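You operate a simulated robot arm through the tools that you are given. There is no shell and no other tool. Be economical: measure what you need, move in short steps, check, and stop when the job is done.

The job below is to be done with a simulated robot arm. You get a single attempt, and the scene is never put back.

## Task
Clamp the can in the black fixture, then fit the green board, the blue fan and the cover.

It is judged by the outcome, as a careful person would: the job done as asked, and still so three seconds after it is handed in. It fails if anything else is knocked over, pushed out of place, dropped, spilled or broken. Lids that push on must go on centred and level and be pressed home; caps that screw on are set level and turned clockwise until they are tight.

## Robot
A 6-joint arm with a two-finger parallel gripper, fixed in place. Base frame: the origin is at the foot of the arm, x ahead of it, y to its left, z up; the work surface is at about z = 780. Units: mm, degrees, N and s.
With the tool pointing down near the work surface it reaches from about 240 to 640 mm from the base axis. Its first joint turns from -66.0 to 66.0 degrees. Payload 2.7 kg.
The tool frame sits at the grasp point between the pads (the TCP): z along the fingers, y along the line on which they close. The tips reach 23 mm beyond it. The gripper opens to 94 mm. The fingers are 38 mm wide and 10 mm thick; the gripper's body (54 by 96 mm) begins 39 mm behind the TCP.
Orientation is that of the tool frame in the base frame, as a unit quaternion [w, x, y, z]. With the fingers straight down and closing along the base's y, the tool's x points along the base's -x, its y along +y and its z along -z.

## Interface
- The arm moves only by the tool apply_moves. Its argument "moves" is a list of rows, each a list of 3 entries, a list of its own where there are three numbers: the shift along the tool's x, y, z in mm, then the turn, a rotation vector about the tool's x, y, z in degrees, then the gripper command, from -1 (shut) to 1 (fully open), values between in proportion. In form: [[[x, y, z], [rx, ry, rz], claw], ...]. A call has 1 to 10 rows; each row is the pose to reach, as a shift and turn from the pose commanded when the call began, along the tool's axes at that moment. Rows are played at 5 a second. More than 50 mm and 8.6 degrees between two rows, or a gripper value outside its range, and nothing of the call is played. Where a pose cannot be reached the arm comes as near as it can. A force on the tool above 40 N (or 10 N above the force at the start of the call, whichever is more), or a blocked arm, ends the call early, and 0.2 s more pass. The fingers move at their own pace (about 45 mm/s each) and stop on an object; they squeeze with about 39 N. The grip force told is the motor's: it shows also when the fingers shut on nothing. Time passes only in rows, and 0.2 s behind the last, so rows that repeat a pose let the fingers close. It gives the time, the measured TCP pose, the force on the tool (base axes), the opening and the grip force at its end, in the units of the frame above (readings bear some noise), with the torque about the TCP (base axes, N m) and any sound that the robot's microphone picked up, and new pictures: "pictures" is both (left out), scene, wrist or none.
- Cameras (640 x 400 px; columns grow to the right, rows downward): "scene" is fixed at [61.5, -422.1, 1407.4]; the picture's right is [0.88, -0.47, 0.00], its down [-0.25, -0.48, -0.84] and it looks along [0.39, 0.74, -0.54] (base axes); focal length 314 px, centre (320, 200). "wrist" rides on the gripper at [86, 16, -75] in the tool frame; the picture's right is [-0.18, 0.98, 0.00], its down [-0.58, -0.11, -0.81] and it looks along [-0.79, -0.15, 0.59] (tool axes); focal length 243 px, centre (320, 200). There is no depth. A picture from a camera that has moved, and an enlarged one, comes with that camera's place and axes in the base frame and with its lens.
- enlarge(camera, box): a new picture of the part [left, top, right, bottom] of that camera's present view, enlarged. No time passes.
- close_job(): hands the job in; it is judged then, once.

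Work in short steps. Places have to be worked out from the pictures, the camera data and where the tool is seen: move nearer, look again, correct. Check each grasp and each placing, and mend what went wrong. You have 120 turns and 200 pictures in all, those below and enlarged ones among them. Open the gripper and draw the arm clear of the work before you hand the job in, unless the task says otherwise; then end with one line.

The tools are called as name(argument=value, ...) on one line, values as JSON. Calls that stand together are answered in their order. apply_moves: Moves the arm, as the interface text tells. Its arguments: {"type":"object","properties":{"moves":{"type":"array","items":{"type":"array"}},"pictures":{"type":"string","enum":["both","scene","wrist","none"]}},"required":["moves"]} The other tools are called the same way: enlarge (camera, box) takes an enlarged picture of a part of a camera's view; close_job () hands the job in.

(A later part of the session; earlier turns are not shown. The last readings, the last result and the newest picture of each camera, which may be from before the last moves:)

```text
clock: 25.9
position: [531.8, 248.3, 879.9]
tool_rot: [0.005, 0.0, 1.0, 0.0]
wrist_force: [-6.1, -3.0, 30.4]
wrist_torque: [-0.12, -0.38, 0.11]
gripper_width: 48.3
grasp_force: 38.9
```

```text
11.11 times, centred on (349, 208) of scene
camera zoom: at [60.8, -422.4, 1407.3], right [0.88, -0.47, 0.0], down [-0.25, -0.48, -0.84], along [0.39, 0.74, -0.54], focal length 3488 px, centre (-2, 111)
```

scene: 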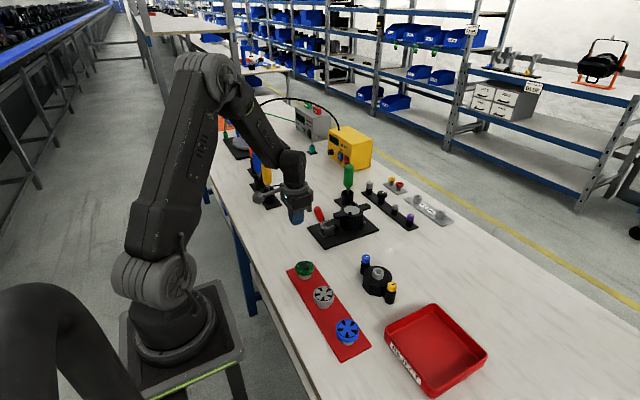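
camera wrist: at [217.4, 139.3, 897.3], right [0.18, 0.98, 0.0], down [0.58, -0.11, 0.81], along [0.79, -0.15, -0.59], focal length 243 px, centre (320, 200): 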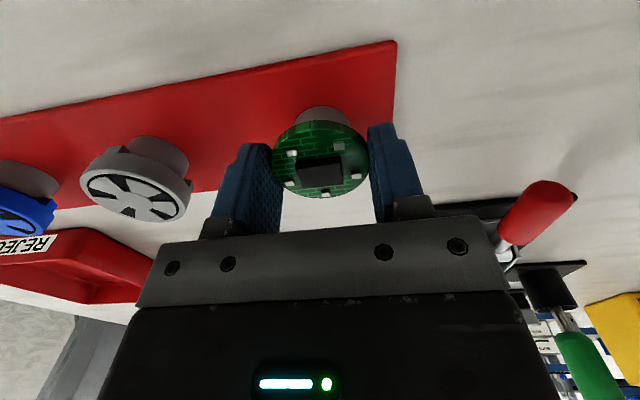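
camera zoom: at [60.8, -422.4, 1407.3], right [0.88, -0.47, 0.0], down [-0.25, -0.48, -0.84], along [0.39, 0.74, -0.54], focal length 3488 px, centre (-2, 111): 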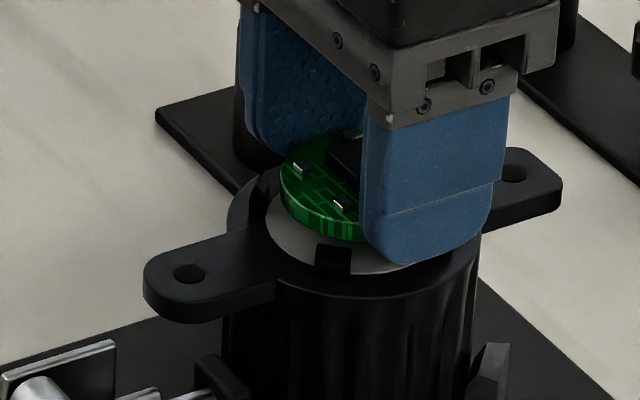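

Contact came early (30 N) at board-bottom z≈857, with the torque pointing to the +x side. The board is resting on the far clips, and the pictures suggest it is 2–3 mm too far in +x. I'll lift, shift 2.5 mm in −x and try lowering again.

apply_moves(moves=[[[0, 0, -8], [0, 0, 0], -0.6], [[2.5, 0, -8], [0, 0, 0], -0.6], [[2.5, 0, -2], [0, 0, 0], -0.6], [[2.5, 0, 0], [0, 0, 0], -0.6], [[2.5, 0, 0], [0, 0, 0], -0.6]], pictures="none")

enlarge(camera="wrist", box=[220, 70, 420, 220])

enlarge(camera="scene", box=[325, 190, 373, 226])

```text
clock: 27.1
position: [527.4, 249.7, 875.1]
tool_rot: [0.001, -0.001, 1.0, 0.0]
wrist_force: [-4.1, 6.1, 10.7]
wrist_torque: [0.15, 0.19, -0.13]
gripper_width: 48.5
grasp_force: 39.1
```

```text
2.67 times, centred on (320, 145) of wrist
camera zoom: at [442.0, 264.9, 947.8], right [0.18, 0.98, 0.0], down [0.58, -0.11, 0.81], along [0.79, -0.15, -0.59], focal length 647 px, centre (320, 347)
```

zoom: 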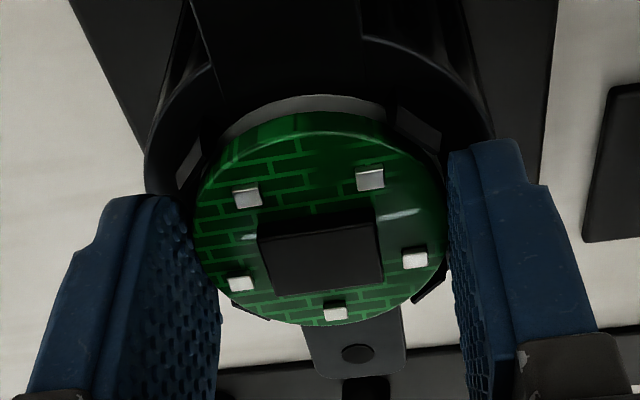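

```text
11.11 times, centred on (349, 208) of scene
camera zoom: at [61.2, -422.0, 1407.4], right [0.88, -0.47, 0.0], down [-0.25, -0.48, -0.84], along [0.39, 0.74, -0.54], focal length 3488 px, centre (-2, 111)
```

zoom: 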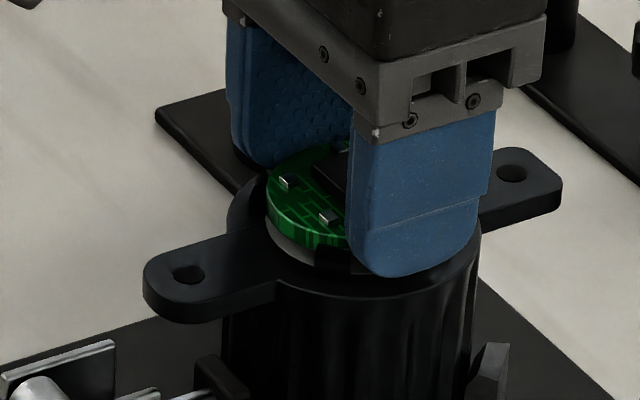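

The board has dropped partly between the clips. The scene picture suggests I overshot by about 1 mm, so I'll shift back 1 mm and lower gently.

apply_moves(moves=[[[-0.5, 0, -1.5], [0, 0, 0], -0.6], [[-1, 0, -1.5], [0, 0, 0], -0.6], [[-1, 0, 1], [0, 0, 0], -0.6], [[-1, 0, 3], [0, 0, 0], -0.6], [[-1, 0, 4], [0, 0, 0], -0.6]], pictures="none")

enlarge(camera="wrist", box=[220, 70, 420, 220])

enlarge(camera="scene", box=[325, 190, 373, 226])

```text
clock: 28.3
position: [529.6, 250.5, 870.4]
tool_rot: [0.002, 0.0, 1.0, 0.0]
wrist_force: [-6.6, 12.8, 11.7]
wrist_torque: [0.39, 0.1, -0.06]
gripper_width: 48.7
grasp_force: 38.9
```

```text
2.67 times, centred on (320, 145) of wrist
camera zoom: at [443.4, 264.9, 943.9], right [0.18, 0.98, 0.0], down [0.58, -0.11, 0.81], along [0.8, -0.15, -0.59], focal length 647 px, centre (320, 347)
```

zoom: 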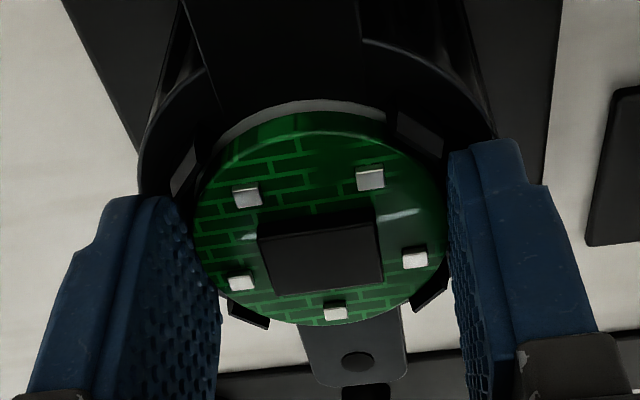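

```text
11.11 times, centred on (349, 208) of scene
camera zoom: at [61.2, -421.9, 1407.5], right [0.88, -0.47, 0.0], down [-0.25, -0.48, -0.84], along [0.39, 0.74, -0.54], focal length 3488 px, centre (-2, 111)
```

zoom: 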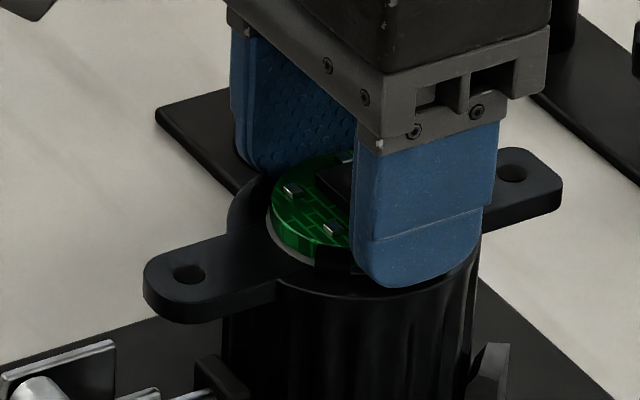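

The board is well down between the clips, and the side force pushes it toward +y and slightly −x. I'll yield that way and lower a little more.

apply_moves(moves=[[[0.3, 0.6, 0], [0, 0, 0], -0.6], [[0.5, 1.2, 0], [0, 0, 0], -0.6], [[0.5, 1.2, 1.5], [0, 0, 0], -0.6], [[0.5, 1.2, 3], [0, 0, 0], -0.6], [[0.5, 1.2, 3], [0, 0, 0], -0.6]], pictures="none")

enlarge(camera="scene", box=[325, 190, 373, 226])

```text
clock: 29.5
position: [529.3, 249.9, 871.1]
tool_rot: [0.003, 0.0, 1.0, -0.001]
wrist_force: [-6.8, 1.6, 30.2]
wrist_torque: [0.3, 0.65, 0.02]
gripper_width: 48.5
grasp_force: 38.7
```

```text
11.11 times, centred on (349, 208) of scene
camera zoom: at [60.8, -422.3, 1407.3], right [0.88, -0.47, 0.0], down [-0.25, -0.48, -0.84], along [0.39, 0.74, -0.54], focal length 3488 px, centre (-2, 111)
```

zoom: 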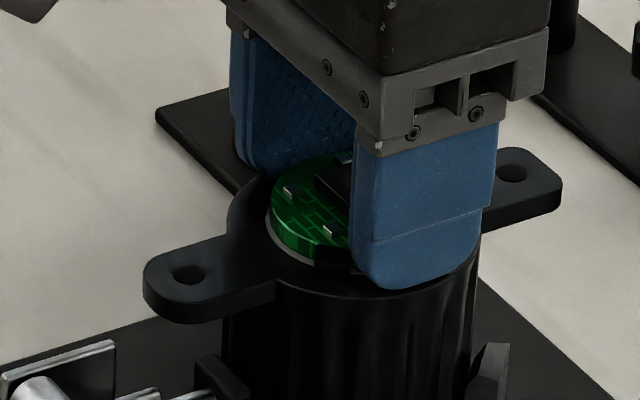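

Fz is 30 N, so it is bottomed out. I'll relax by 1 mm, open, and rise to look.

apply_moves(moves=[[[0, 0, -2], [0, 0, 0], -0.6], [[0, 0, -2], [0, 0, 0], 0.25], [[0, 0, -2], [0, 0, 0], 0.25], [[0, 0, -2], [0, 0, 0], 0.25], [[0, 0, -15], [0, 0, 0], 0.25], [[0, 0, -40], [0, 0, 0], 0.3], [[0, 0, -40], [0, 0, 0], 0.3]], pictures="none")

enlarge(camera="wrist", box=[220, 50, 420, 200])

enlarge(camera="scene", box=[325, 190, 373, 226])

```text
clock: 31.1
position: [527.7, 250.0, 908.2]
tool_rot: [0.0, 0.0, 1.0, -0.002]
wrist_force: [1.1, 0.1, 0.0]
wrist_torque: [0.03, 0.0, 0.0]
gripper_width: 61.1
grasp_force: 0.1
```

```text
2.67 times, centred on (320, 125) of wrist
camera zoom: at [442.5, 265.5, 980.3], right [0.18, 0.98, 0.0], down [0.58, -0.11, 0.81], along [0.79, -0.15, -0.59], focal length 647 px, centre (320, 400)
```

zoom: 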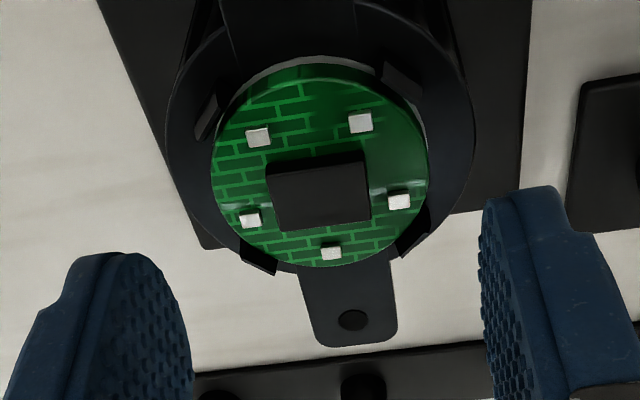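

```text
11.11 times, centred on (349, 208) of scene
camera zoom: at [61.5, -422.1, 1407.4], right [0.88, -0.47, 0.0], down [-0.25, -0.48, -0.84], along [0.39, 0.74, -0.54], focal length 3488 px, centre (-2, 111)
```

zoom: 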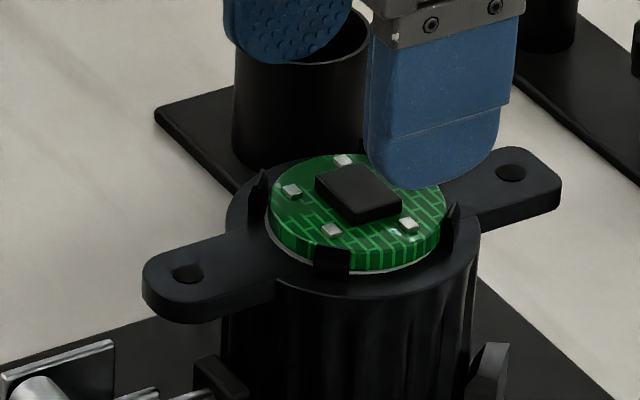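

The board sits between all four clips with a faint gap visible beneath it. I'll press it home with closed fingertips on the centred chip, going down slowly with force checks.

apply_moves(moves=[[[0, 0, 0], [0, 0, 0], -1], [[0.5, 0, 5], [0, 0, 0], -1], [[0.5, 0, 15], [0, 0, 0], -1], [[0.5, 0, 24], [0, 0, 0], -1], [[0.5, 0, 27], [0, 0, 0], -1], [[0.5, 0, 29], [0, 0, 0], -1], [[0.5, 0, 31], [0, 0, 0], -1], [[0.5, 0, 33], [0, 0, 0], -1], [[0.5, 0, 35], [0, 0, 0], -1], [[0.5, 0, 37], [0, 0, 0], -1]], pictures="none")

enlarge(camera="scene", box=[325, 190, 373, 226])

```text
clock: 32.7
position: [530.3, 251.8, 883.0]
tool_rot: [0.004, -0.001, 1.0, 0.0]
wrist_force: [-2.2, -1.2, 4.5]
wrist_torque: [-0.02, 0.12, -0.01]
gripper_width: 0.0
grasp_force: 38.7
stopped in row 8: the force on the tool passed its limit at 44 N (the readings are from after the stop); the commanded pose is now the measured one
```

```text
11.11 times, centred on (349, 208) of scene
camera zoom: at [61.4, -422.2, 1407.4], right [0.88, -0.47, 0.0], down [-0.25, -0.48, -0.84], along [0.39, 0.74, -0.54], focal length 3488 px, centre (-2, 111)
```

zoom: 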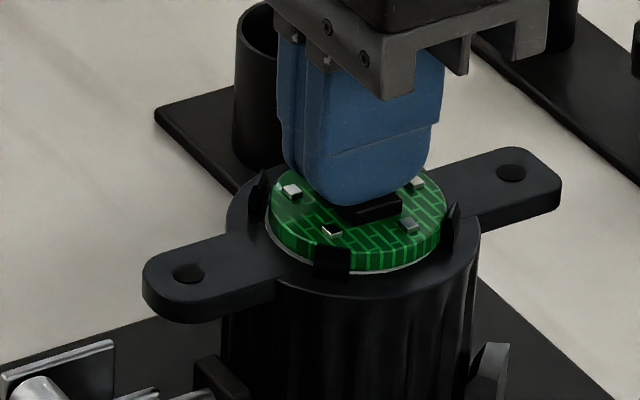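

No movement at 44 N: chip top is at z≈860 and the board sits evenly on its disc. I'll rise and inspect once, then go view the blue fan.

apply_moves(moves=[[[0, 0, -15], [0, -0.4, 0], -1], [[0, 0, -40], [0, -0.4, 0], 0], [[25, -15, -45], [0, -0.4, 0], 1], [[25, -15, -45], [0, -0.4, 0], 1]], pictures="none")

enlarge(camera="wrist", box=[250, 80, 410, 200])

enlarge(camera="scene", box=[330, 195, 366, 222])

enlarge(camera="scene", box=[325, 305, 373, 350])

```text
clock: 33.7
position: [504.8, 236.5, 926.4]
tool_rot: [0.006, -0.001, 1.0, 0.0]
wrist_force: [-0.6, 0.7, -0.6]
wrist_torque: [0.01, -0.01, -0.02]
gripper_width: 67.6
grasp_force: 0.1
```

```text
3.33 times, centred on (330, 140) of wrist
camera zoom: at [417.5, 251.2, 997.3], right [0.18, 0.98, 0.0], down [0.57, -0.11, 0.81], along [0.8, -0.15, -0.58], focal length 809 px, centre (287, 400)
```

zoom: 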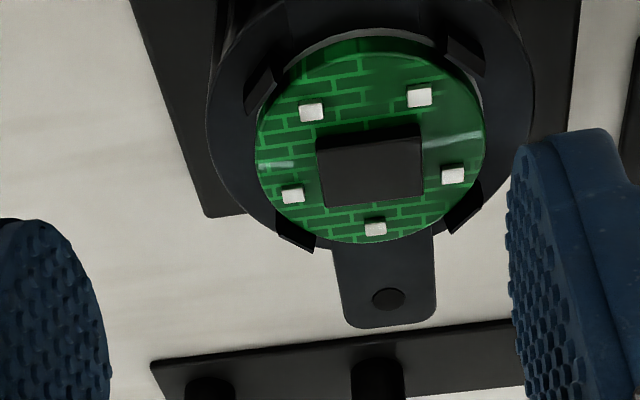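

```text
14.81 times, centred on (348, 208) of scene
camera zoom: at [61.5, -422.1, 1407.4], right [0.88, -0.47, 0.0], down [-0.25, -0.48, -0.84], along [0.39, 0.74, -0.54], focal length 4651 px, centre (-95, 74)
```

zoom: 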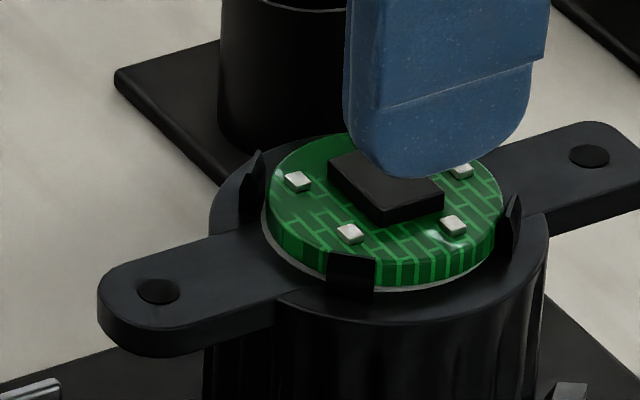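

```text
8.89 times, centred on (349, 328) of scene
camera zoom: at [61.5, -422.1, 1407.4], right [0.88, -0.47, 0.0], down [-0.25, -0.48, -0.84], along [0.39, 0.74, -0.54], focal length 2791 px, centre (62, -933)
```

zoom: 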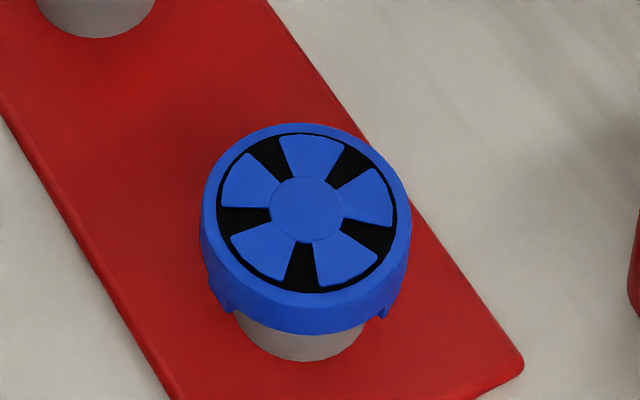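

The board looks level and evenly seated inside the clips. The blue fan has small legs under its skirt, so its rotation may matter. I'll move to look at it closely.

apply_moves(moves=[[[24, -37, 0], [0, -0.3, 0], 1], [[48, -74, 0], [0, -0.6, 0], 1], [[72, -111, 0], [0, -0.6, 0], 1], [[96, -150, 0], [0, -0.6, 0], 1], [[120, -190, 0], [0, -0.6, 0], 1], [[145, -230, 0], [0, -0.6, 0], 1], [[170, -270, 8], [0, -0.6, 0], 1], [[190, -305, 30], [0, -0.6, 0], 1], [[202, -323, 58], [0, -0.6, 0], 1], [[202, -323, 58], [0, -0.6, 0], 1]], pictures="none")

enlarge(camera="wrist", box=[200, 30, 440, 210])

enlarge(camera="scene", box=[325, 305, 373, 350])

```text
clock: 35.9
position: [303.0, -87.5, 867.3]
tool_rot: [0.011, -0.002, 1.0, -0.001]
wrist_force: [1.1, 0.0, -0.5]
wrist_torque: [-0.02, 0.0, 0.0]
gripper_width: 93.8
grasp_force: 0.0
```

```text
2.22 times, centred on (320, 120) of wrist
camera zoom: at [215.3, -72.6, 937.5], right [0.18, 0.98, 0.0], down [0.56, -0.11, 0.82], along [0.81, -0.15, -0.57], focal length 539 px, centre (320, 378)
```

zoom: 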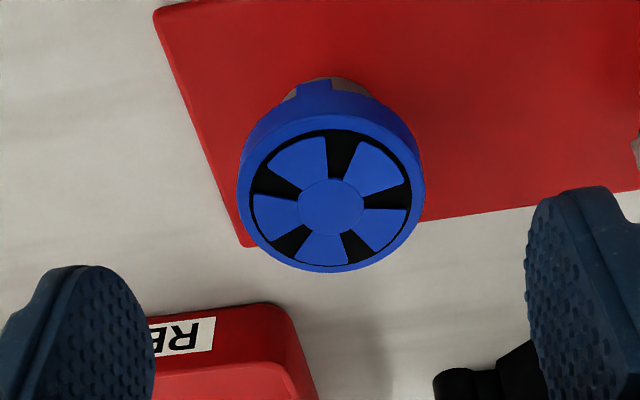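

```text
8.89 times, centred on (349, 328) of scene
camera zoom: at [61.5, -422.1, 1407.4], right [0.88, -0.47, 0.0], down [-0.25, -0.48, -0.84], along [0.39, 0.74, -0.54], focal length 2791 px, centre (62, -933)
```

zoom: 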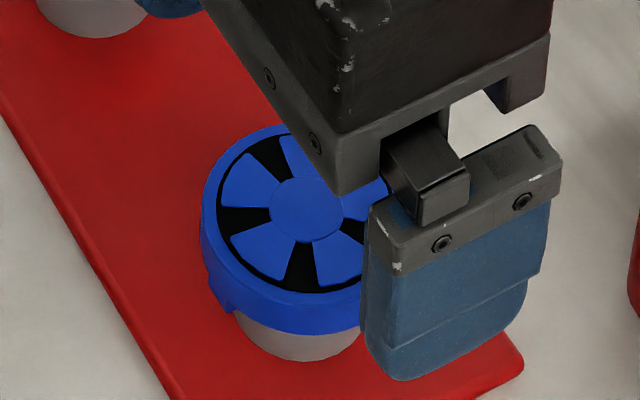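

The fan's legs lie along ±x and ±y, and the can's clips are on the diagonals, so keeping the orientation fits the legs between the clips. The fan centre is about (305.5, -86), top at z≈815, 50.3 mm across. I'll correct the tilt and descend partway.

apply_moves(moves=[[[-2.5, 1.5, 5], [0, 1.3, 0], 1], [[-2.5, 1.5, 15], [0, 1.3, 0], 1], [[-2.5, 1.5, 22], [0, 1.3, 0], 1], [[-2.5, 1.5, 22], [0, 1.3, 0], 1]], pictures="none")

enlarge(camera="wrist", box=[200, 50, 440, 230])

```text
clock: 36.9
position: [306.3, -86.3, 844.1]
tool_rot: [0.0, -0.001, 1.0, -0.002]
wrist_force: [0.8, -0.1, -0.4]
wrist_torque: [-0.05, 0.03, 0.01]
gripper_width: 94.1
grasp_force: 0.0
```

```text
2.22 times, centred on (320, 140) of wrist
camera zoom: at [220.9, -70.7, 917.3], right [0.18, 0.98, 0.0], down [0.58, -0.11, 0.81], along [0.79, -0.15, -0.59], focal length 539 px, centre (320, 333)
```

zoom: 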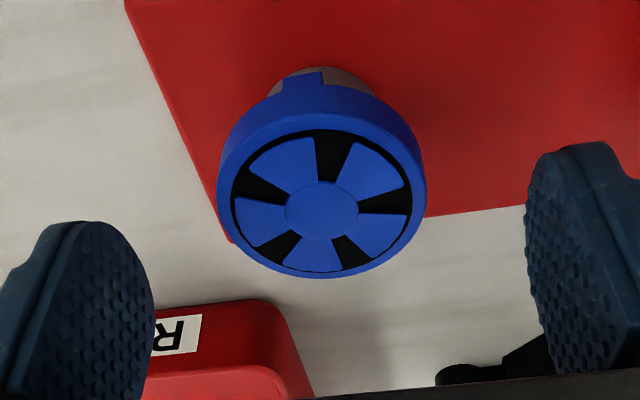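

The fan is centred at about (305, -86). I'll descend 20 mm and close on the skirt.

apply_moves(moves=[[[1, 0.2, 8], [0, 0, 0], 1], [[1, 0.2, 20], [0, 0, 0], 1], [[1, 0.2, 20], [0, 0, 0], 0.3], [[1, 0.2, 20], [0, 0, 0], -0.1], [[1, 0.2, 20], [0, 0, 0], -0.6], [[1, 0.2, 20], [0, 0, 0], -0.6], [[1, 0.2, 20], [0, 0, 0], -0.6]], pictures="none")

enlarge(camera="wrist", box=[200, 50, 440, 230])

enlarge(camera="scene", box=[325, 305, 373, 350])

```text
clock: 38.5
position: [305.4, -85.9, 824.3]
tool_rot: [0.0, -0.001, 1.0, -0.001]
wrist_force: [0.2, 0.3, 0.4]
wrist_torque: [0.01, -0.02, -0.02]
gripper_width: 48.7
grasp_force: 38.9
```

```text
2.22 times, centred on (320, 140) of wrist
camera zoom: at [219.5, -70.7, 897.1], right [0.18, 0.98, 0.0], down [0.58, -0.11, 0.81], along [0.79, -0.15, -0.59], focal length 539 px, centre (320, 333)
```

zoom: 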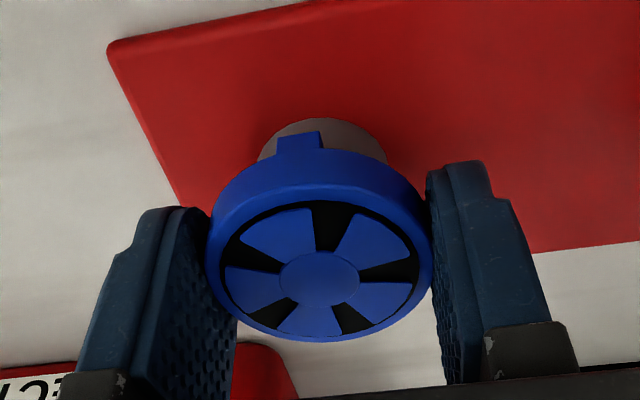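

```text
8.89 times, centred on (349, 328) of scene
camera zoom: at [61.5, -422.1, 1407.4], right [0.88, -0.47, 0.0], down [-0.25, -0.48, -0.84], along [0.39, 0.74, -0.54], focal length 2791 px, centre (62, -933)
```

zoom: 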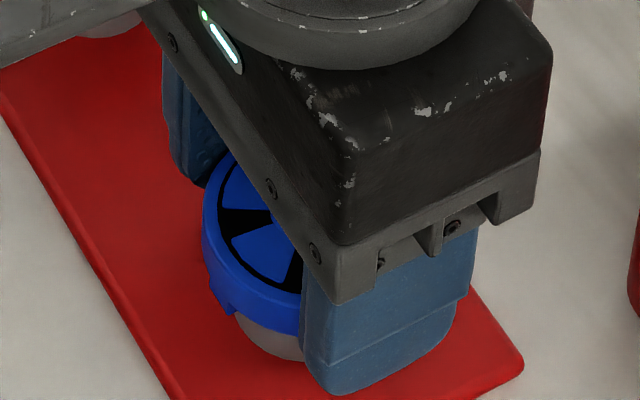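

Gripped at 48.7 mm. The tips reach about as low as the legs, so I'll regrip 4 mm higher for clearance over the can rim, then lift.

apply_moves(moves=[[[0, 0, 0], [0, 0, 0], 0.25], [[0, 0, 0], [0, 0, 0], 0.25], [[1, 0, -4], [0, 0, 0], 0.25], [[1, 0, -4], [0, 0, 0], -0.2], [[1, 0, -4], [0, 0, 0], -0.6], [[1, 0, -4], [0, 0, 0], -0.6], [[1, 0, -12], [0, 0, 0], -0.6], [[1, 0, -40], [0, 0, 0], -0.6], [[1, 0, -40], [0, 0, 0], -0.6]], pictures="none")

enlarge(camera="wrist", box=[200, 50, 440, 230])

enlarge(camera="scene", box=[325, 280, 373, 325])

```text
clock: 40.5
position: [304.8, -87.3, 866.0]
tool_rot: [-0.001, 0.0, 1.0, -0.001]
wrist_force: [-0.7, 0.5, -0.6]
wrist_torque: [-0.05, 0.02, 0.0]
gripper_width: 48.1
grasp_force: 39.2
```

```text
2.22 times, centred on (320, 140) of wrist
camera zoom: at [218.2, -71.6, 937.6], right [0.18, 0.98, 0.0], down [0.58, -0.11, 0.81], along [0.79, -0.15, -0.59], focal length 539 px, centre (320, 333)
```

zoom: 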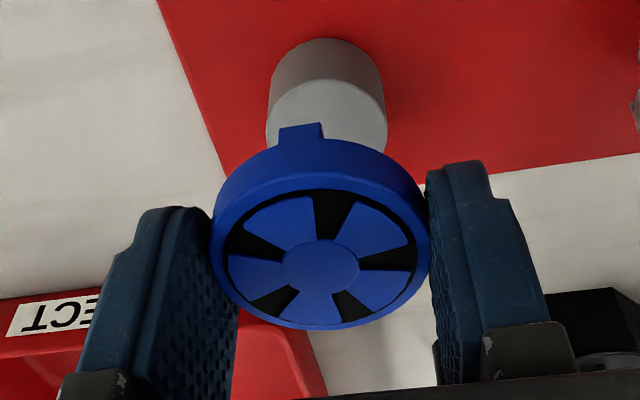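

```text
8.89 times, centred on (349, 302) of scene
camera zoom: at [61.5, -422.1, 1407.4], right [0.88, -0.47, 0.0], down [-0.25, -0.48, -0.84], along [0.39, 0.74, -0.54], focal length 2791 px, centre (62, -711)
```

zoom: 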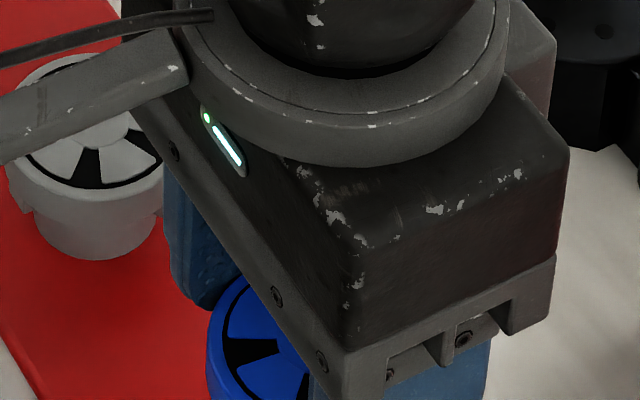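

The fan is held square, its leg at −x within about 2°, with its centre about −0.7 mm in x from the TCP. I'll carry it to above the can (target about (528.3, 249.5)).

apply_moves(moves=[[[0, 0, -45], [0, 0, 0], -0.6], [[-24, 36, -64], [0, 0, 0], -0.6], [[-49, 75, -64], [0, 0, 0], -0.6], [[-74, 114, -64], [0, 0, 0], -0.6], [[-99, 153, -64], [0, 0, 0], -0.6], [[-124, 192, -64], [0, 0, 0], -0.6], [[-149, 231, -64], [0, 0, 0], -0.6], [[-174, 270, -64], [0, 0, 0], -0.6], [[-199, 305, -64], [0, 0, 0], -0.6], [[-223, 336.5, -64], [0, 0, 0], -0.6]], pictures="none")

apply_moves(moves=[[[0, 0, 12], [0, 0, 0], -0.6], [[0, 0, 24], [0, 0, 0], -0.6], [[0, 0, 24], [0, 0, 0], -0.6]], pictures="none")

enlarge(camera="wrist", box=[200, 50, 440, 230])

enlarge(camera="scene", box=[325, 185, 373, 221])

```text
clock: 42.7
position: [528.8, 252.1, 927.5]
tool_rot: [-0.001, 0.0, 1.0, -0.001]
wrist_force: [-0.2, 0.5, -0.1]
wrist_torque: [-0.01, 0.02, -0.03]
gripper_width: 48.2
grasp_force: 38.6
```

```text
clock: 43.5
position: [526.5, 251.5, 903.2]
tool_rot: [0.0, -0.001, 1.0, -0.001]
wrist_force: [0.2, -0.6, -0.4]
wrist_torque: [-0.03, 0.0, 0.0]
gripper_width: 48.2
grasp_force: 38.8
```

```text
2.22 times, centred on (320, 140) of wrist
camera zoom: at [441.4, 266.4, 976.9], right [0.18, 0.98, 0.0], down [0.58, -0.11, 0.81], along [0.79, -0.15, -0.59], focal length 539 px, centre (320, 333)
```

zoom: 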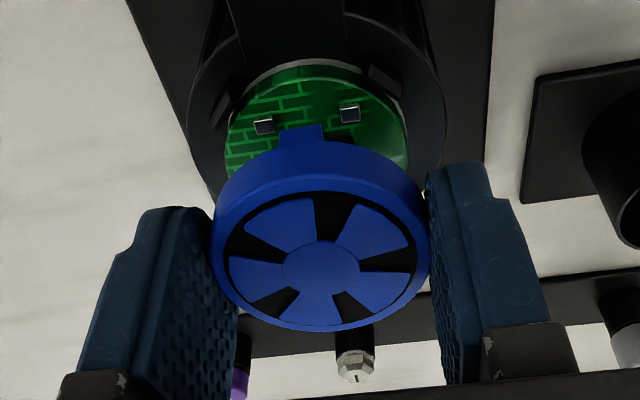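

```text
11.11 times, centred on (349, 203) of scene
camera zoom: at [61.5, -422.1, 1407.4], right [0.88, -0.47, 0.0], down [-0.25, -0.48, -0.84], along [0.39, 0.74, -0.54], focal length 3488 px, centre (-2, 167)
```

zoom: 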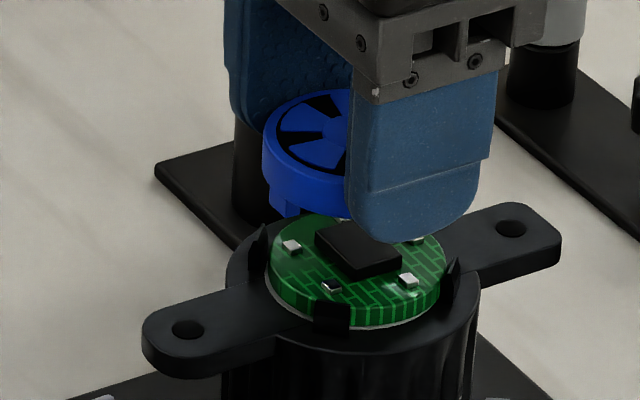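

Comparing both views, the fan needs about +2 mm in x and −1.5 mm in y. I'll shift and lower to just above the board.

apply_moves(moves=[[[-2, -1.5, 0], [0, 0, 0], -0.6], [[-2, -1.5, 10], [0, 0, 0], -0.6], [[-2, -1.5, 15], [0, 0, 0], -0.6], [[-2, -1.5, 15], [0, 0, 0], -0.6]], pictures="none")

enlarge(camera="wrist", box=[200, 50, 440, 230])

enlarge(camera="scene", box=[325, 190, 373, 226])

```text
clock: 44.5
position: [529.6, 249.0, 888.6]
tool_rot: [0.0, -0.001, 1.0, 0.0]
wrist_force: [-0.2, -0.6, 0.3]
wrist_torque: [0.01, 0.0, 0.04]
gripper_width: 48.2
grasp_force: 39.0
```

```text
2.22 times, centred on (320, 140) of wrist
camera zoom: at [443.0, 264.1, 962.3], right [0.18, 0.98, 0.0], down [0.58, -0.11, 0.81], along [0.79, -0.15, -0.59], focal length 539 px, centre (320, 333)
```

zoom: 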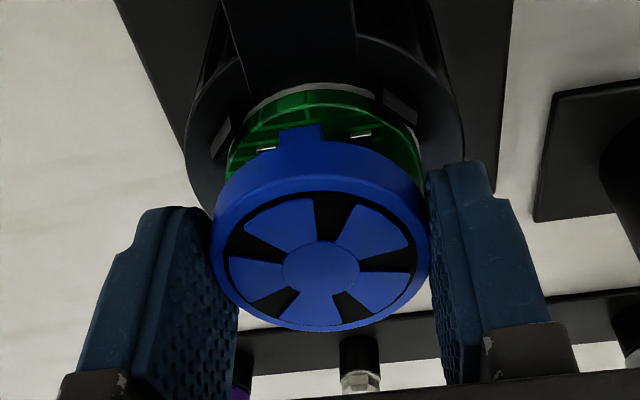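

```text
11.11 times, centred on (349, 208) of scene
camera zoom: at [61.5, -422.1, 1407.4], right [0.88, -0.47, 0.0], down [-0.25, -0.48, -0.84], along [0.39, 0.74, -0.54], focal length 3488 px, centre (-2, 111)
```

zoom: 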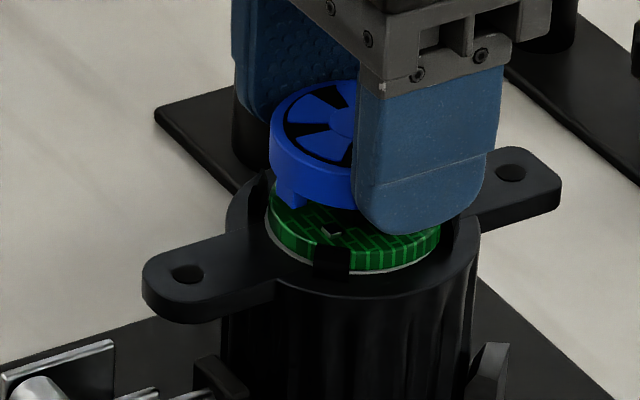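

Alignment is within a millimetre. I'll nudge +0.5 mm in y and lower slowly until contact.

apply_moves(moves=[[[-0.3, 0.5, 4], [0, 0, 0], -0.6], [[-0.3, 0.5, 6], [0, 0, 0], -0.6], [[-0.3, 0.5, 8], [0, 0, 0], -0.6], [[-0.3, 0.5, 10], [0, 0, 0], -0.6], [[-0.3, 0.5, 12], [0, 0, 0], -0.6]], pictures="none")

enlarge(camera="wrist", box=[200, 50, 440, 230])

enlarge(camera="scene", box=[325, 190, 373, 226])

```text
clock: 45.7
position: [531.4, 250.0, 881.6]
tool_rot: [0.002, -0.001, 1.0, 0.001]
wrist_force: [-12.0, -4.7, 29.8]
wrist_torque: [-0.17, 0.29, 0.0]
gripper_width: 48.7
grasp_force: 39.5
```

```text
2.22 times, centred on (320, 140) of wrist
camera zoom: at [443.3, 264.9, 953.3], right [0.18, 0.98, 0.0], down [0.58, -0.11, 0.81], along [0.8, -0.15, -0.59], focal length 539 px, centre (320, 333)
```

zoom: 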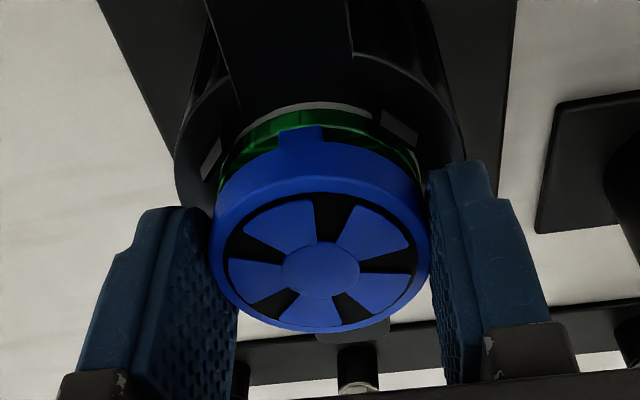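

```text
11.11 times, centred on (349, 208) of scene
camera zoom: at [60.7, -422.5, 1407.3], right [0.88, -0.47, 0.0], down [-0.25, -0.48, -0.84], along [0.39, 0.74, -0.54], focal length 3488 px, centre (-2, 111)
```

zoom: 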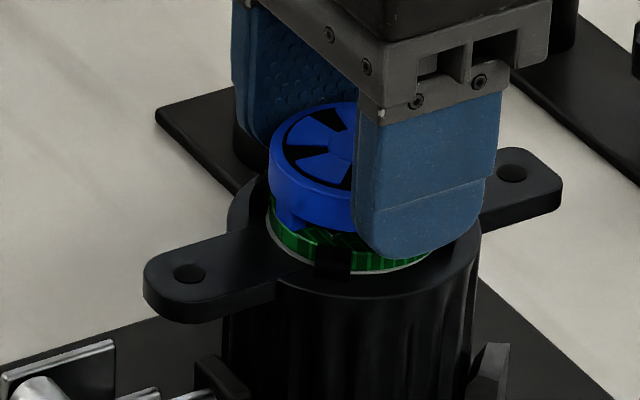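

Vertical contact is centred, with the legs standing on the board between the clip heads. The −12 N side force says it's about 1 mm too far in +x. I'll ease off, shift −1 mm, reseat, and release.

apply_moves(moves=[[[0, 0, -4], [0, 0, 0], -0.6], [[1.5, -0.4, -4], [0, 0, 0], -0.6], [[1.5, -0.4, 0], [0, 0, 0], -0.6], [[1.5, -0.4, 0], [0, 0, 0], -0.6]], pictures="none")

enlarge(camera="scene", box=[325, 190, 373, 226])

```text
clock: 46.7
position: [530.0, 250.0, 880.7]
tool_rot: [0.004, -0.001, 1.0, 0.0]
wrist_force: [5.4, -0.9, 25.8]
wrist_torque: [-0.07, -0.11, 0.02]
gripper_width: 48.3
grasp_force: 39.0
```

```text
11.11 times, centred on (349, 208) of scene
camera zoom: at [61.2, -422.4, 1407.3], right [0.88, -0.47, 0.0], down [-0.25, -0.48, -0.84], along [0.39, 0.74, -0.54], focal length 3488 px, centre (-2, 111)
```

zoom: 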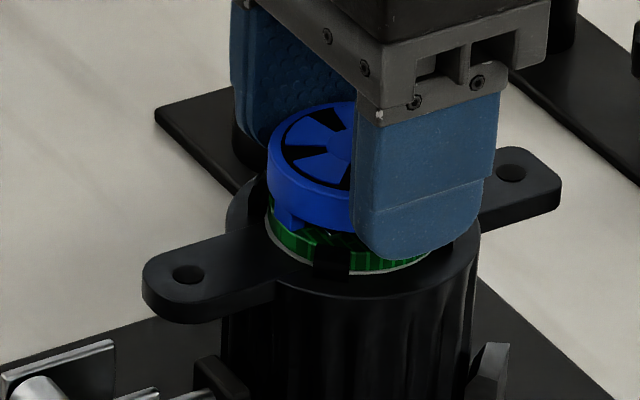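

Forces are balanced now. I'll relax and release, then rise to inspect.

apply_moves(moves=[[[0, 0, -2], [0, 0, 0], -0.6], [[0, 0, -2], [0, 0, 0], 0.2], [[0, 0, -2], [0, 0, 0], 0.25], [[0, 0, -2], [0, 0, 0], 0.25], [[0, 0, -15], [0, 0, 0], 0.25], [[0, 0, -45], [0, 0, 0], 0.3], [[20, -15, -45], [0, 0, 0], 1], [[20, -15, -45], [0, 0, 0], 1]], pictures="none")

enlarge(camera="wrist", box=[240, 60, 420, 195])

enlarge(camera="scene", box=[330, 190, 370, 220])

```text
clock: 48.5
position: [509.0, 234.3, 922.0]
tool_rot: [0.0, -0.001, 1.0, -0.001]
wrist_force: [-0.4, 0.0, 0.0]
wrist_torque: [0.0, 0.0, 0.0]
gripper_width: 94.1
grasp_force: 0.1
```

```text
2.96 times, centred on (330, 128) of wrist
camera zoom: at [421.6, 249.1, 995.4], right [0.18, 0.98, 0.0], down [0.58, -0.11, 0.81], along [0.79, -0.15, -0.59], focal length 719 px, centre (290, 415)
```

zoom: 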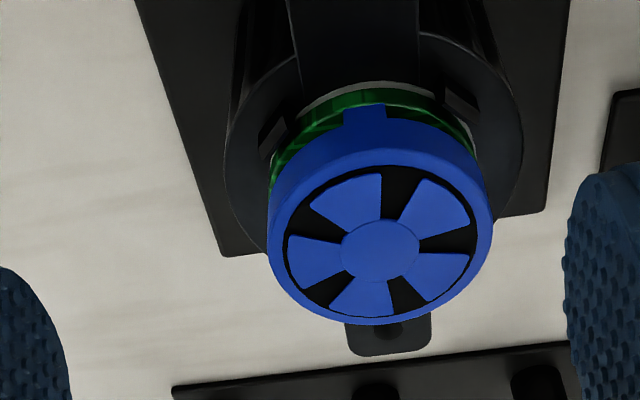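

```text
13.33 times, centred on (350, 205) of scene
camera zoom: at [61.5, -422.1, 1407.4], right [0.88, -0.47, 0.0], down [-0.25, -0.48, -0.84], along [0.39, 0.74, -0.54], focal length 4186 px, centre (-80, 133)
```

zoom: 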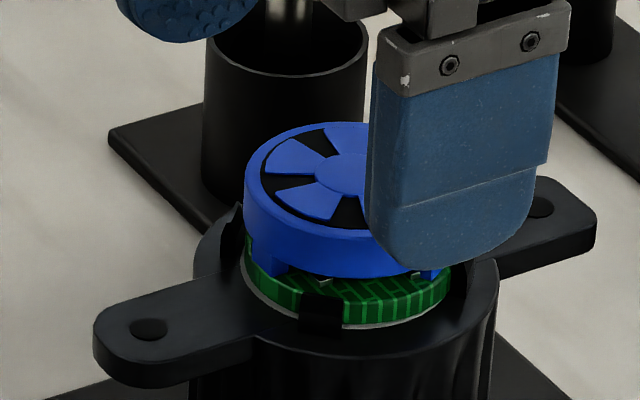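

The fan stands level and centred on its legs. I'll press gently on the hub to make sure it's home.

apply_moves(moves=[[[-10, 8, -5], [0, 0, 0], 0], [[-20, 15.5, 0], [0, 0, 0], -1], [[-20, 15.5, 5], [0, 0, 0], -1], [[-20, 15.5, 15], [0, 0, 0], -1], [[-20, 15.5, 23], [0, 0, 0], -1], [[-20, 15.5, 26], [0, 0, 0], -1], [[-20, 15.5, 28], [0, 0, 0], -1], [[-20, 15.5, 30], [0, 0, 0], -1], [[-20, 15.5, 32], [0, 0, 0], -1], [[-20, 15.5, 34], [0, 0, 0], -1]], pictures="none")

enlarge(camera="scene", box=[330, 190, 370, 220])

```text
clock: 50.6
position: [529.8, 250.2, 895.6]
tool_rot: [0.002, -0.001, 1.0, 0.001]
wrist_force: [-2.3, -0.7, 5.2]
wrist_torque: [-0.01, 0.16, 0.06]
gripper_width: 0.0
grasp_force: 38.9
stopped in row 10: the force on the tool passed its limit at 44 N (the readings are from after the stop); the commanded pose is now the measured one
```

```text
13.33 times, centred on (350, 205) of scene
camera zoom: at [61.4, -422.2, 1407.4], right [0.88, -0.47, 0.0], down [-0.25, -0.48, -0.84], along [0.39, 0.74, -0.54], focal length 4186 px, centre (-80, 133)
```

zoom: 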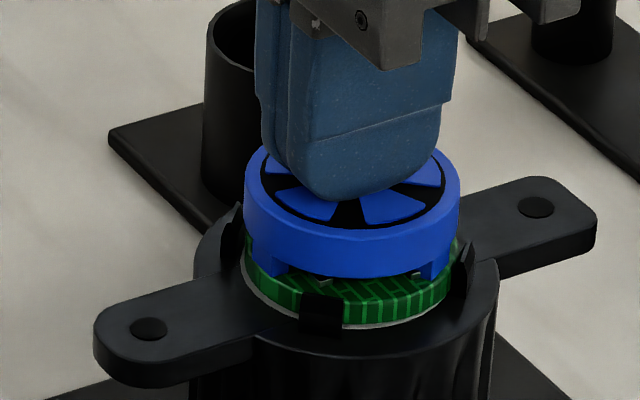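

The fan is firmly seated, with no further travel at 44 N. Now the cover: I'll rise and move to inspect it closely near (452, 8).

apply_moves(moves=[[[0, 0, -35], [0, 0.3, 0], -1], [[20, -37, -35], [0, 0.3, 0], 0], [[41, -76, -35], [0, 0.3, 0], 1], [[62, -115, -35], [0, 0.3, 0], 1], [[83, -154, -35], [0, 0.3, 0], 1], [[104, -193, -30], [0, 0.3, 0], 1], [[120, -225, -15], [0, 0.3, 0], 1], [[130, -242, -5], [0, 0.3, 0], 1], [[130, -242, -5], [0, 0.3, 0], 1]], pictures="none")

enlarge(camera="wrist", box=[200, 40, 440, 230])

enlarge(camera="scene", box=[350, 245, 410, 310])

```text
clock: 52.6
position: [397.9, 7.6, 898.6]
tool_rot: [0.0, -0.001, 1.0, -0.001]
wrist_force: [-0.1, 0.1, -0.1]
wrist_torque: [0.01, -0.01, -0.01]
gripper_width: 93.9
grasp_force: 0.0
```

```text
2.11 times, centred on (320, 135) of wrist
camera zoom: at [313.2, 23.1, 971.4], right [0.18, 0.98, 0.0], down [0.58, -0.11, 0.81], along [0.79, -0.15, -0.59], focal length 511 px, centre (320, 337)
```

zoom: 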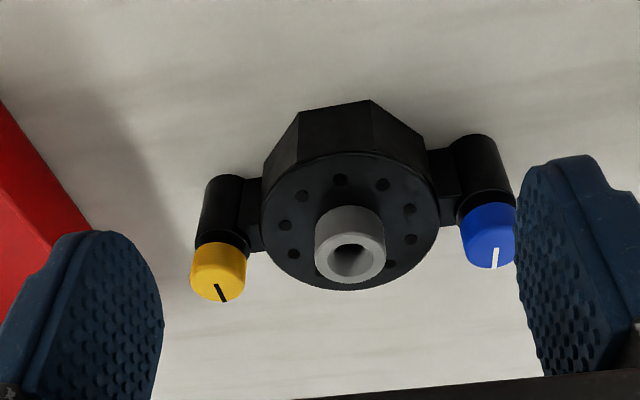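

```text
6.15 times, centred on (380, 278) of scene
camera zoom: at [61.5, -422.1, 1407.4], right [0.88, -0.47, 0.0], down [-0.25, -0.48, -0.84], along [0.39, 0.74, -0.54], focal length 1932 px, centre (-49, -277)
```

zoom: 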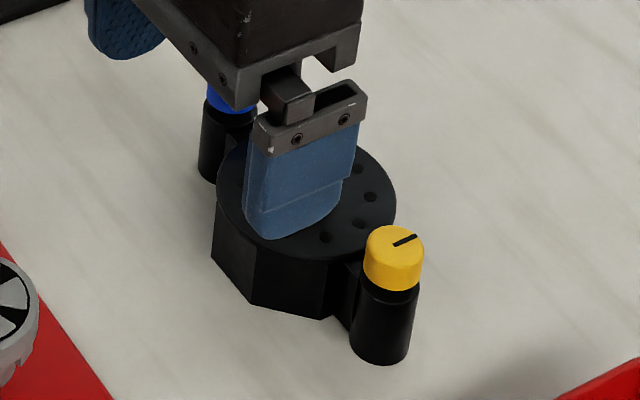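

The cover centre is about (452, 8.5), spigot top at z≈835 and about 27 mm wide, with the knobs along y. I'll rotate the tool 90° here and grip the spigot. Then I'll turn back at the can so the pillars line up with the ears.

apply_moves(moves=[[[-8, 0, 0], [0, 0, 8.5], 0.5], [[-16, 0, 0], [0, 0, 17], 0], [[-24, 0, 0], [0, 0, 25.5], 0], [[-32, 0.3, 0], [0, 0, 34], 0], [[-40, 0.6, 0], [0, 0, 42.5], 0], [[-48, 0.8, 0], [0, 0, 51], 0], [[-54, 0.8, 0], [0, 0, 59.5], 0], [[-54, 0.8, 0], [0, 0, 68], 0], [[-54, 0.8, 0], [0, 0, 76.5], 0], [[-54, 0.8, 0], [0, 0, 85], 0]], pictures="none")

apply_moves(moves=[[[0, 0, 0], [0, 0, 5], 0], [[0, 0, 0], [0, 0, 5], 0]], pictures="wrist")

enlarge(camera="wrist", box=[200, 40, 440, 230])

```text
clock: 54.8
position: [452.9, 8.6, 899.8]
tool_rot: [0.0, 0.676, 0.737, -0.001]
wrist_force: [-0.7, 0.3, 0.2]
wrist_torque: [0.01, -0.01, 0.03]
gripper_width: 46.8
grasp_force: 0.0
```

```text
clock: 55.4
position: [452.5, 8.7, 899.2]
tool_rot: [-0.001, 0.707, 0.707, 0.0]
wrist_force: [-0.5, -0.4, 0.1]
wrist_torque: [-0.01, -0.03, 0.02]
gripper_width: 47.0
grasp_force: 0.1
camera wrist: at [469.7, 94.2, 971.6], right [0.98, -0.18, 0.0], down [-0.11, -0.58, 0.81], along [-0.15, -0.79, -0.59], focal length 243 px, centre (320, 200)
```

wrist: 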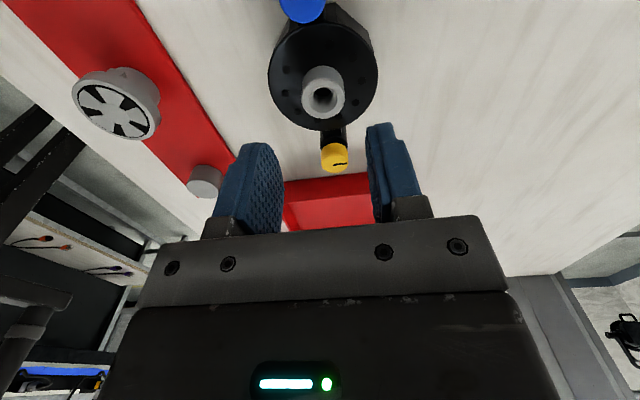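

```text
2.11 times, centred on (320, 135) of wrist
camera zoom: at [469.7, 94.2, 971.6], right [0.98, -0.18, 0.0], down [-0.11, -0.58, 0.81], along [-0.15, -0.79, -0.59], focal length 511 px, centre (320, 337)
```

zoom: 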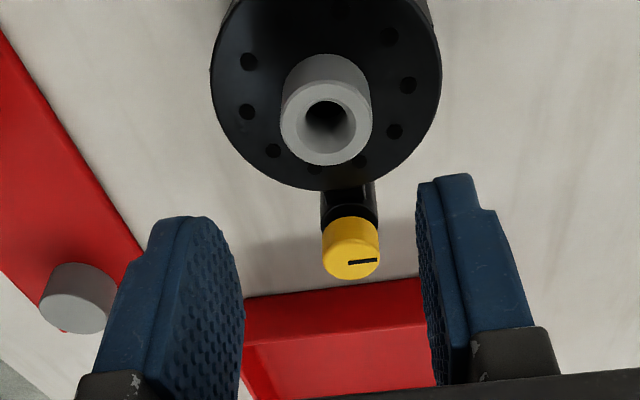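

The rotation is good. The spigot appears 2 mm or so toward +x of the finger midline, so I'll shift slightly and descend to just above it.

apply_moves(moves=[[[0, 1.5, 12], [0, 0, 0], 0.1], [[1, 1.5, 24], [0, 0, 0], 0.1], [[1, 1.5, 34], [0, 0, 0], 0.1], [[1, 1.5, 34], [0, 0, 0], 0.1]], pictures="none")

enlarge(camera="wrist", box=[220, 50, 420, 210])

enlarge(camera="scene", box=[350, 245, 410, 310])

```text
clock: 56.4
position: [455.0, 9.8, 864.5]
tool_rot: [-0.001, 0.706, 0.708, -0.001]
wrist_force: [-0.2, 0.2, -0.2]
wrist_torque: [-0.02, 0.01, 0.0]
gripper_width: 51.8
grasp_force: 0.0
```

```text
2.50 times, centred on (320, 130) of wrist
camera zoom: at [470.9, 95.4, 937.8], right [0.98, -0.18, 0.0], down [-0.11, -0.58, 0.81], along [-0.15, -0.79, -0.59], focal length 606 px, centre (320, 375)
```

zoom: 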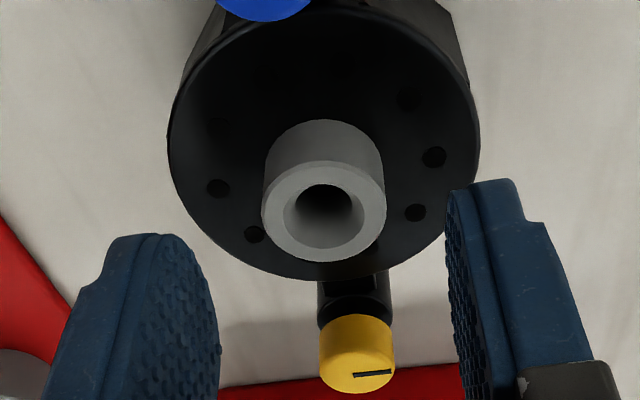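

```text
6.15 times, centred on (380, 278) of scene
camera zoom: at [61.5, -422.1, 1407.4], right [0.88, -0.47, 0.0], down [-0.25, -0.48, -0.84], along [0.39, 0.74, -0.54], focal length 1932 px, centre (-49, -277)
```

zoom: 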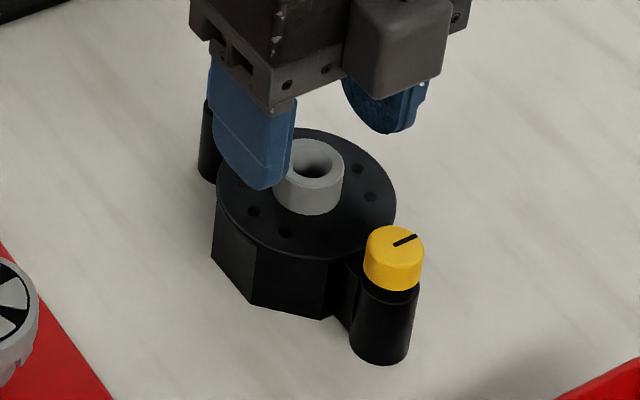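

The spigot is centred between the fingers, about 19 mm tall, with the disc top at z≈817. I'll shift 3 mm in +y, descend to TCP z≈842 and close.

apply_moves(moves=[[[3, 1, 10], [0, 0, 0], 0.1], [[3, 1, 18], [0, 0, 0], 0.1], [[3, 1, 22], [0, 0, 0], 0.1], [[3, 1, 22], [0, 0, 0], -0.3], [[3, 1, 22], [0, 0, 0], -1], [[3, 1, 22], [0, 0, 0], -1], [[3, 1, 22], [0, 0, 0], -1]], pictures="none")

enlarge(camera="wrist", box=[220, 50, 420, 210])

enlarge(camera="scene", box=[350, 245, 410, 310])

```text
clock: 58.0
position: [456.4, 13.1, 843.7]
tool_rot: [-0.001, 0.706, 0.708, -0.001]
wrist_force: [0.1, 0.2, 0.2]
wrist_torque: [0.01, -0.05, -0.02]
gripper_width: 23.9
grasp_force: 39.6
```

```text
2.50 times, centred on (320, 130) of wrist
camera zoom: at [472.1, 98.5, 915.9], right [0.98, -0.18, 0.0], down [-0.11, -0.58, 0.81], along [-0.15, -0.79, -0.59], focal length 606 px, centre (320, 375)
```

zoom: 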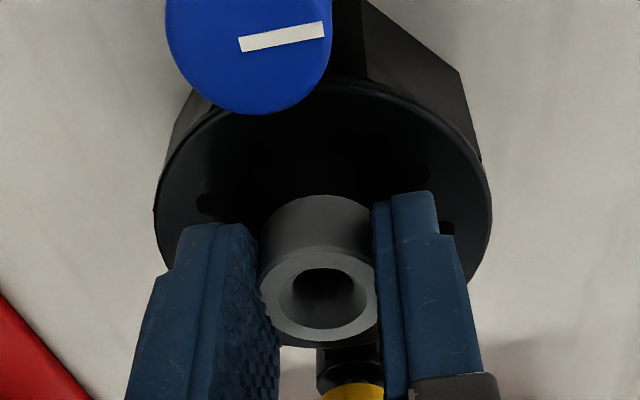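

```text
6.15 times, centred on (380, 278) of scene
camera zoom: at [61.5, -422.1, 1407.4], right [0.88, -0.47, 0.0], down [-0.25, -0.48, -0.84], along [0.39, 0.74, -0.54], focal length 1932 px, centre (-49, -277)
```

zoom: 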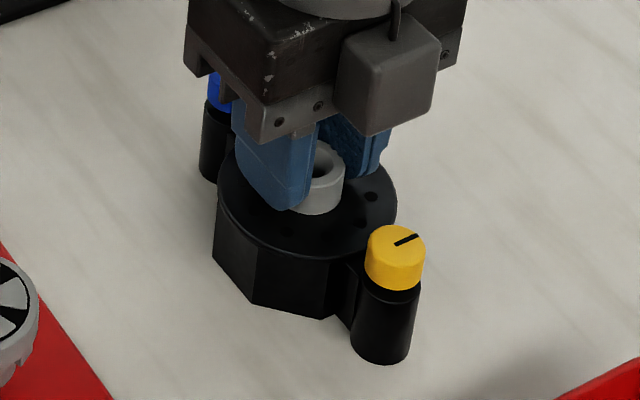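

Gripped the spigot at 23.9 mm, centred, with the knob line within about 0.3° of the tool x axis. I'll lift slowly and check.

apply_moves(moves=[[[0, 0, -4], [0, 0, 0], -1], [[0, 0, -10], [0, 0, 0], -1], [[0, 0, -25], [0, 0, 0], -1], [[0, 0, -45], [0, 0, 0], -1], [[0, 0, -45], [0, 0, 0], -1]], pictures="scene")

enlarge(camera="scene", box=[350, 225, 410, 290])

```text
clock: 59.2
position: [455.0, 13.6, 888.6]
tool_rot: [0.0, 0.706, 0.708, -0.001]
wrist_force: [0.5, -0.3, -2.4]
wrist_torque: [0.0, 0.02, 0.0]
gripper_width: 23.7
grasp_force: 38.8
```

scene: 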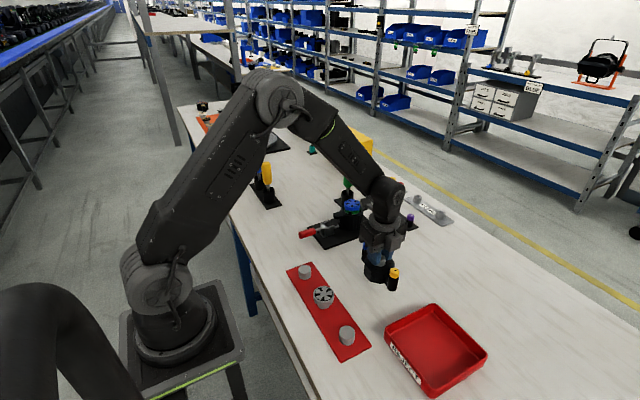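

```text
6.15 times, centred on (380, 258) of scene
camera zoom: at [61.5, -422.1, 1407.4], right [0.88, -0.47, 0.0], down [-0.25, -0.48, -0.84], along [0.39, 0.74, -0.54], focal length 1932 px, centre (-49, -154)
```

zoom: 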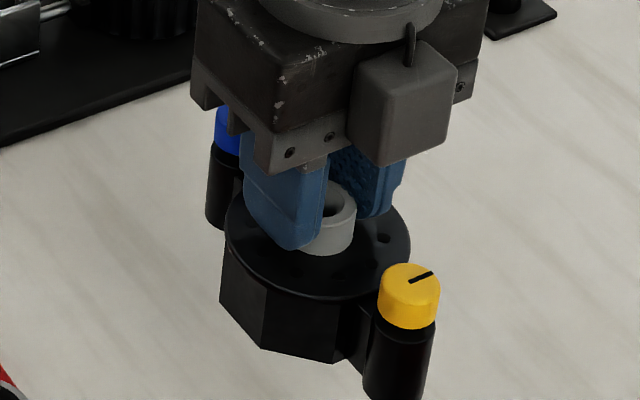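

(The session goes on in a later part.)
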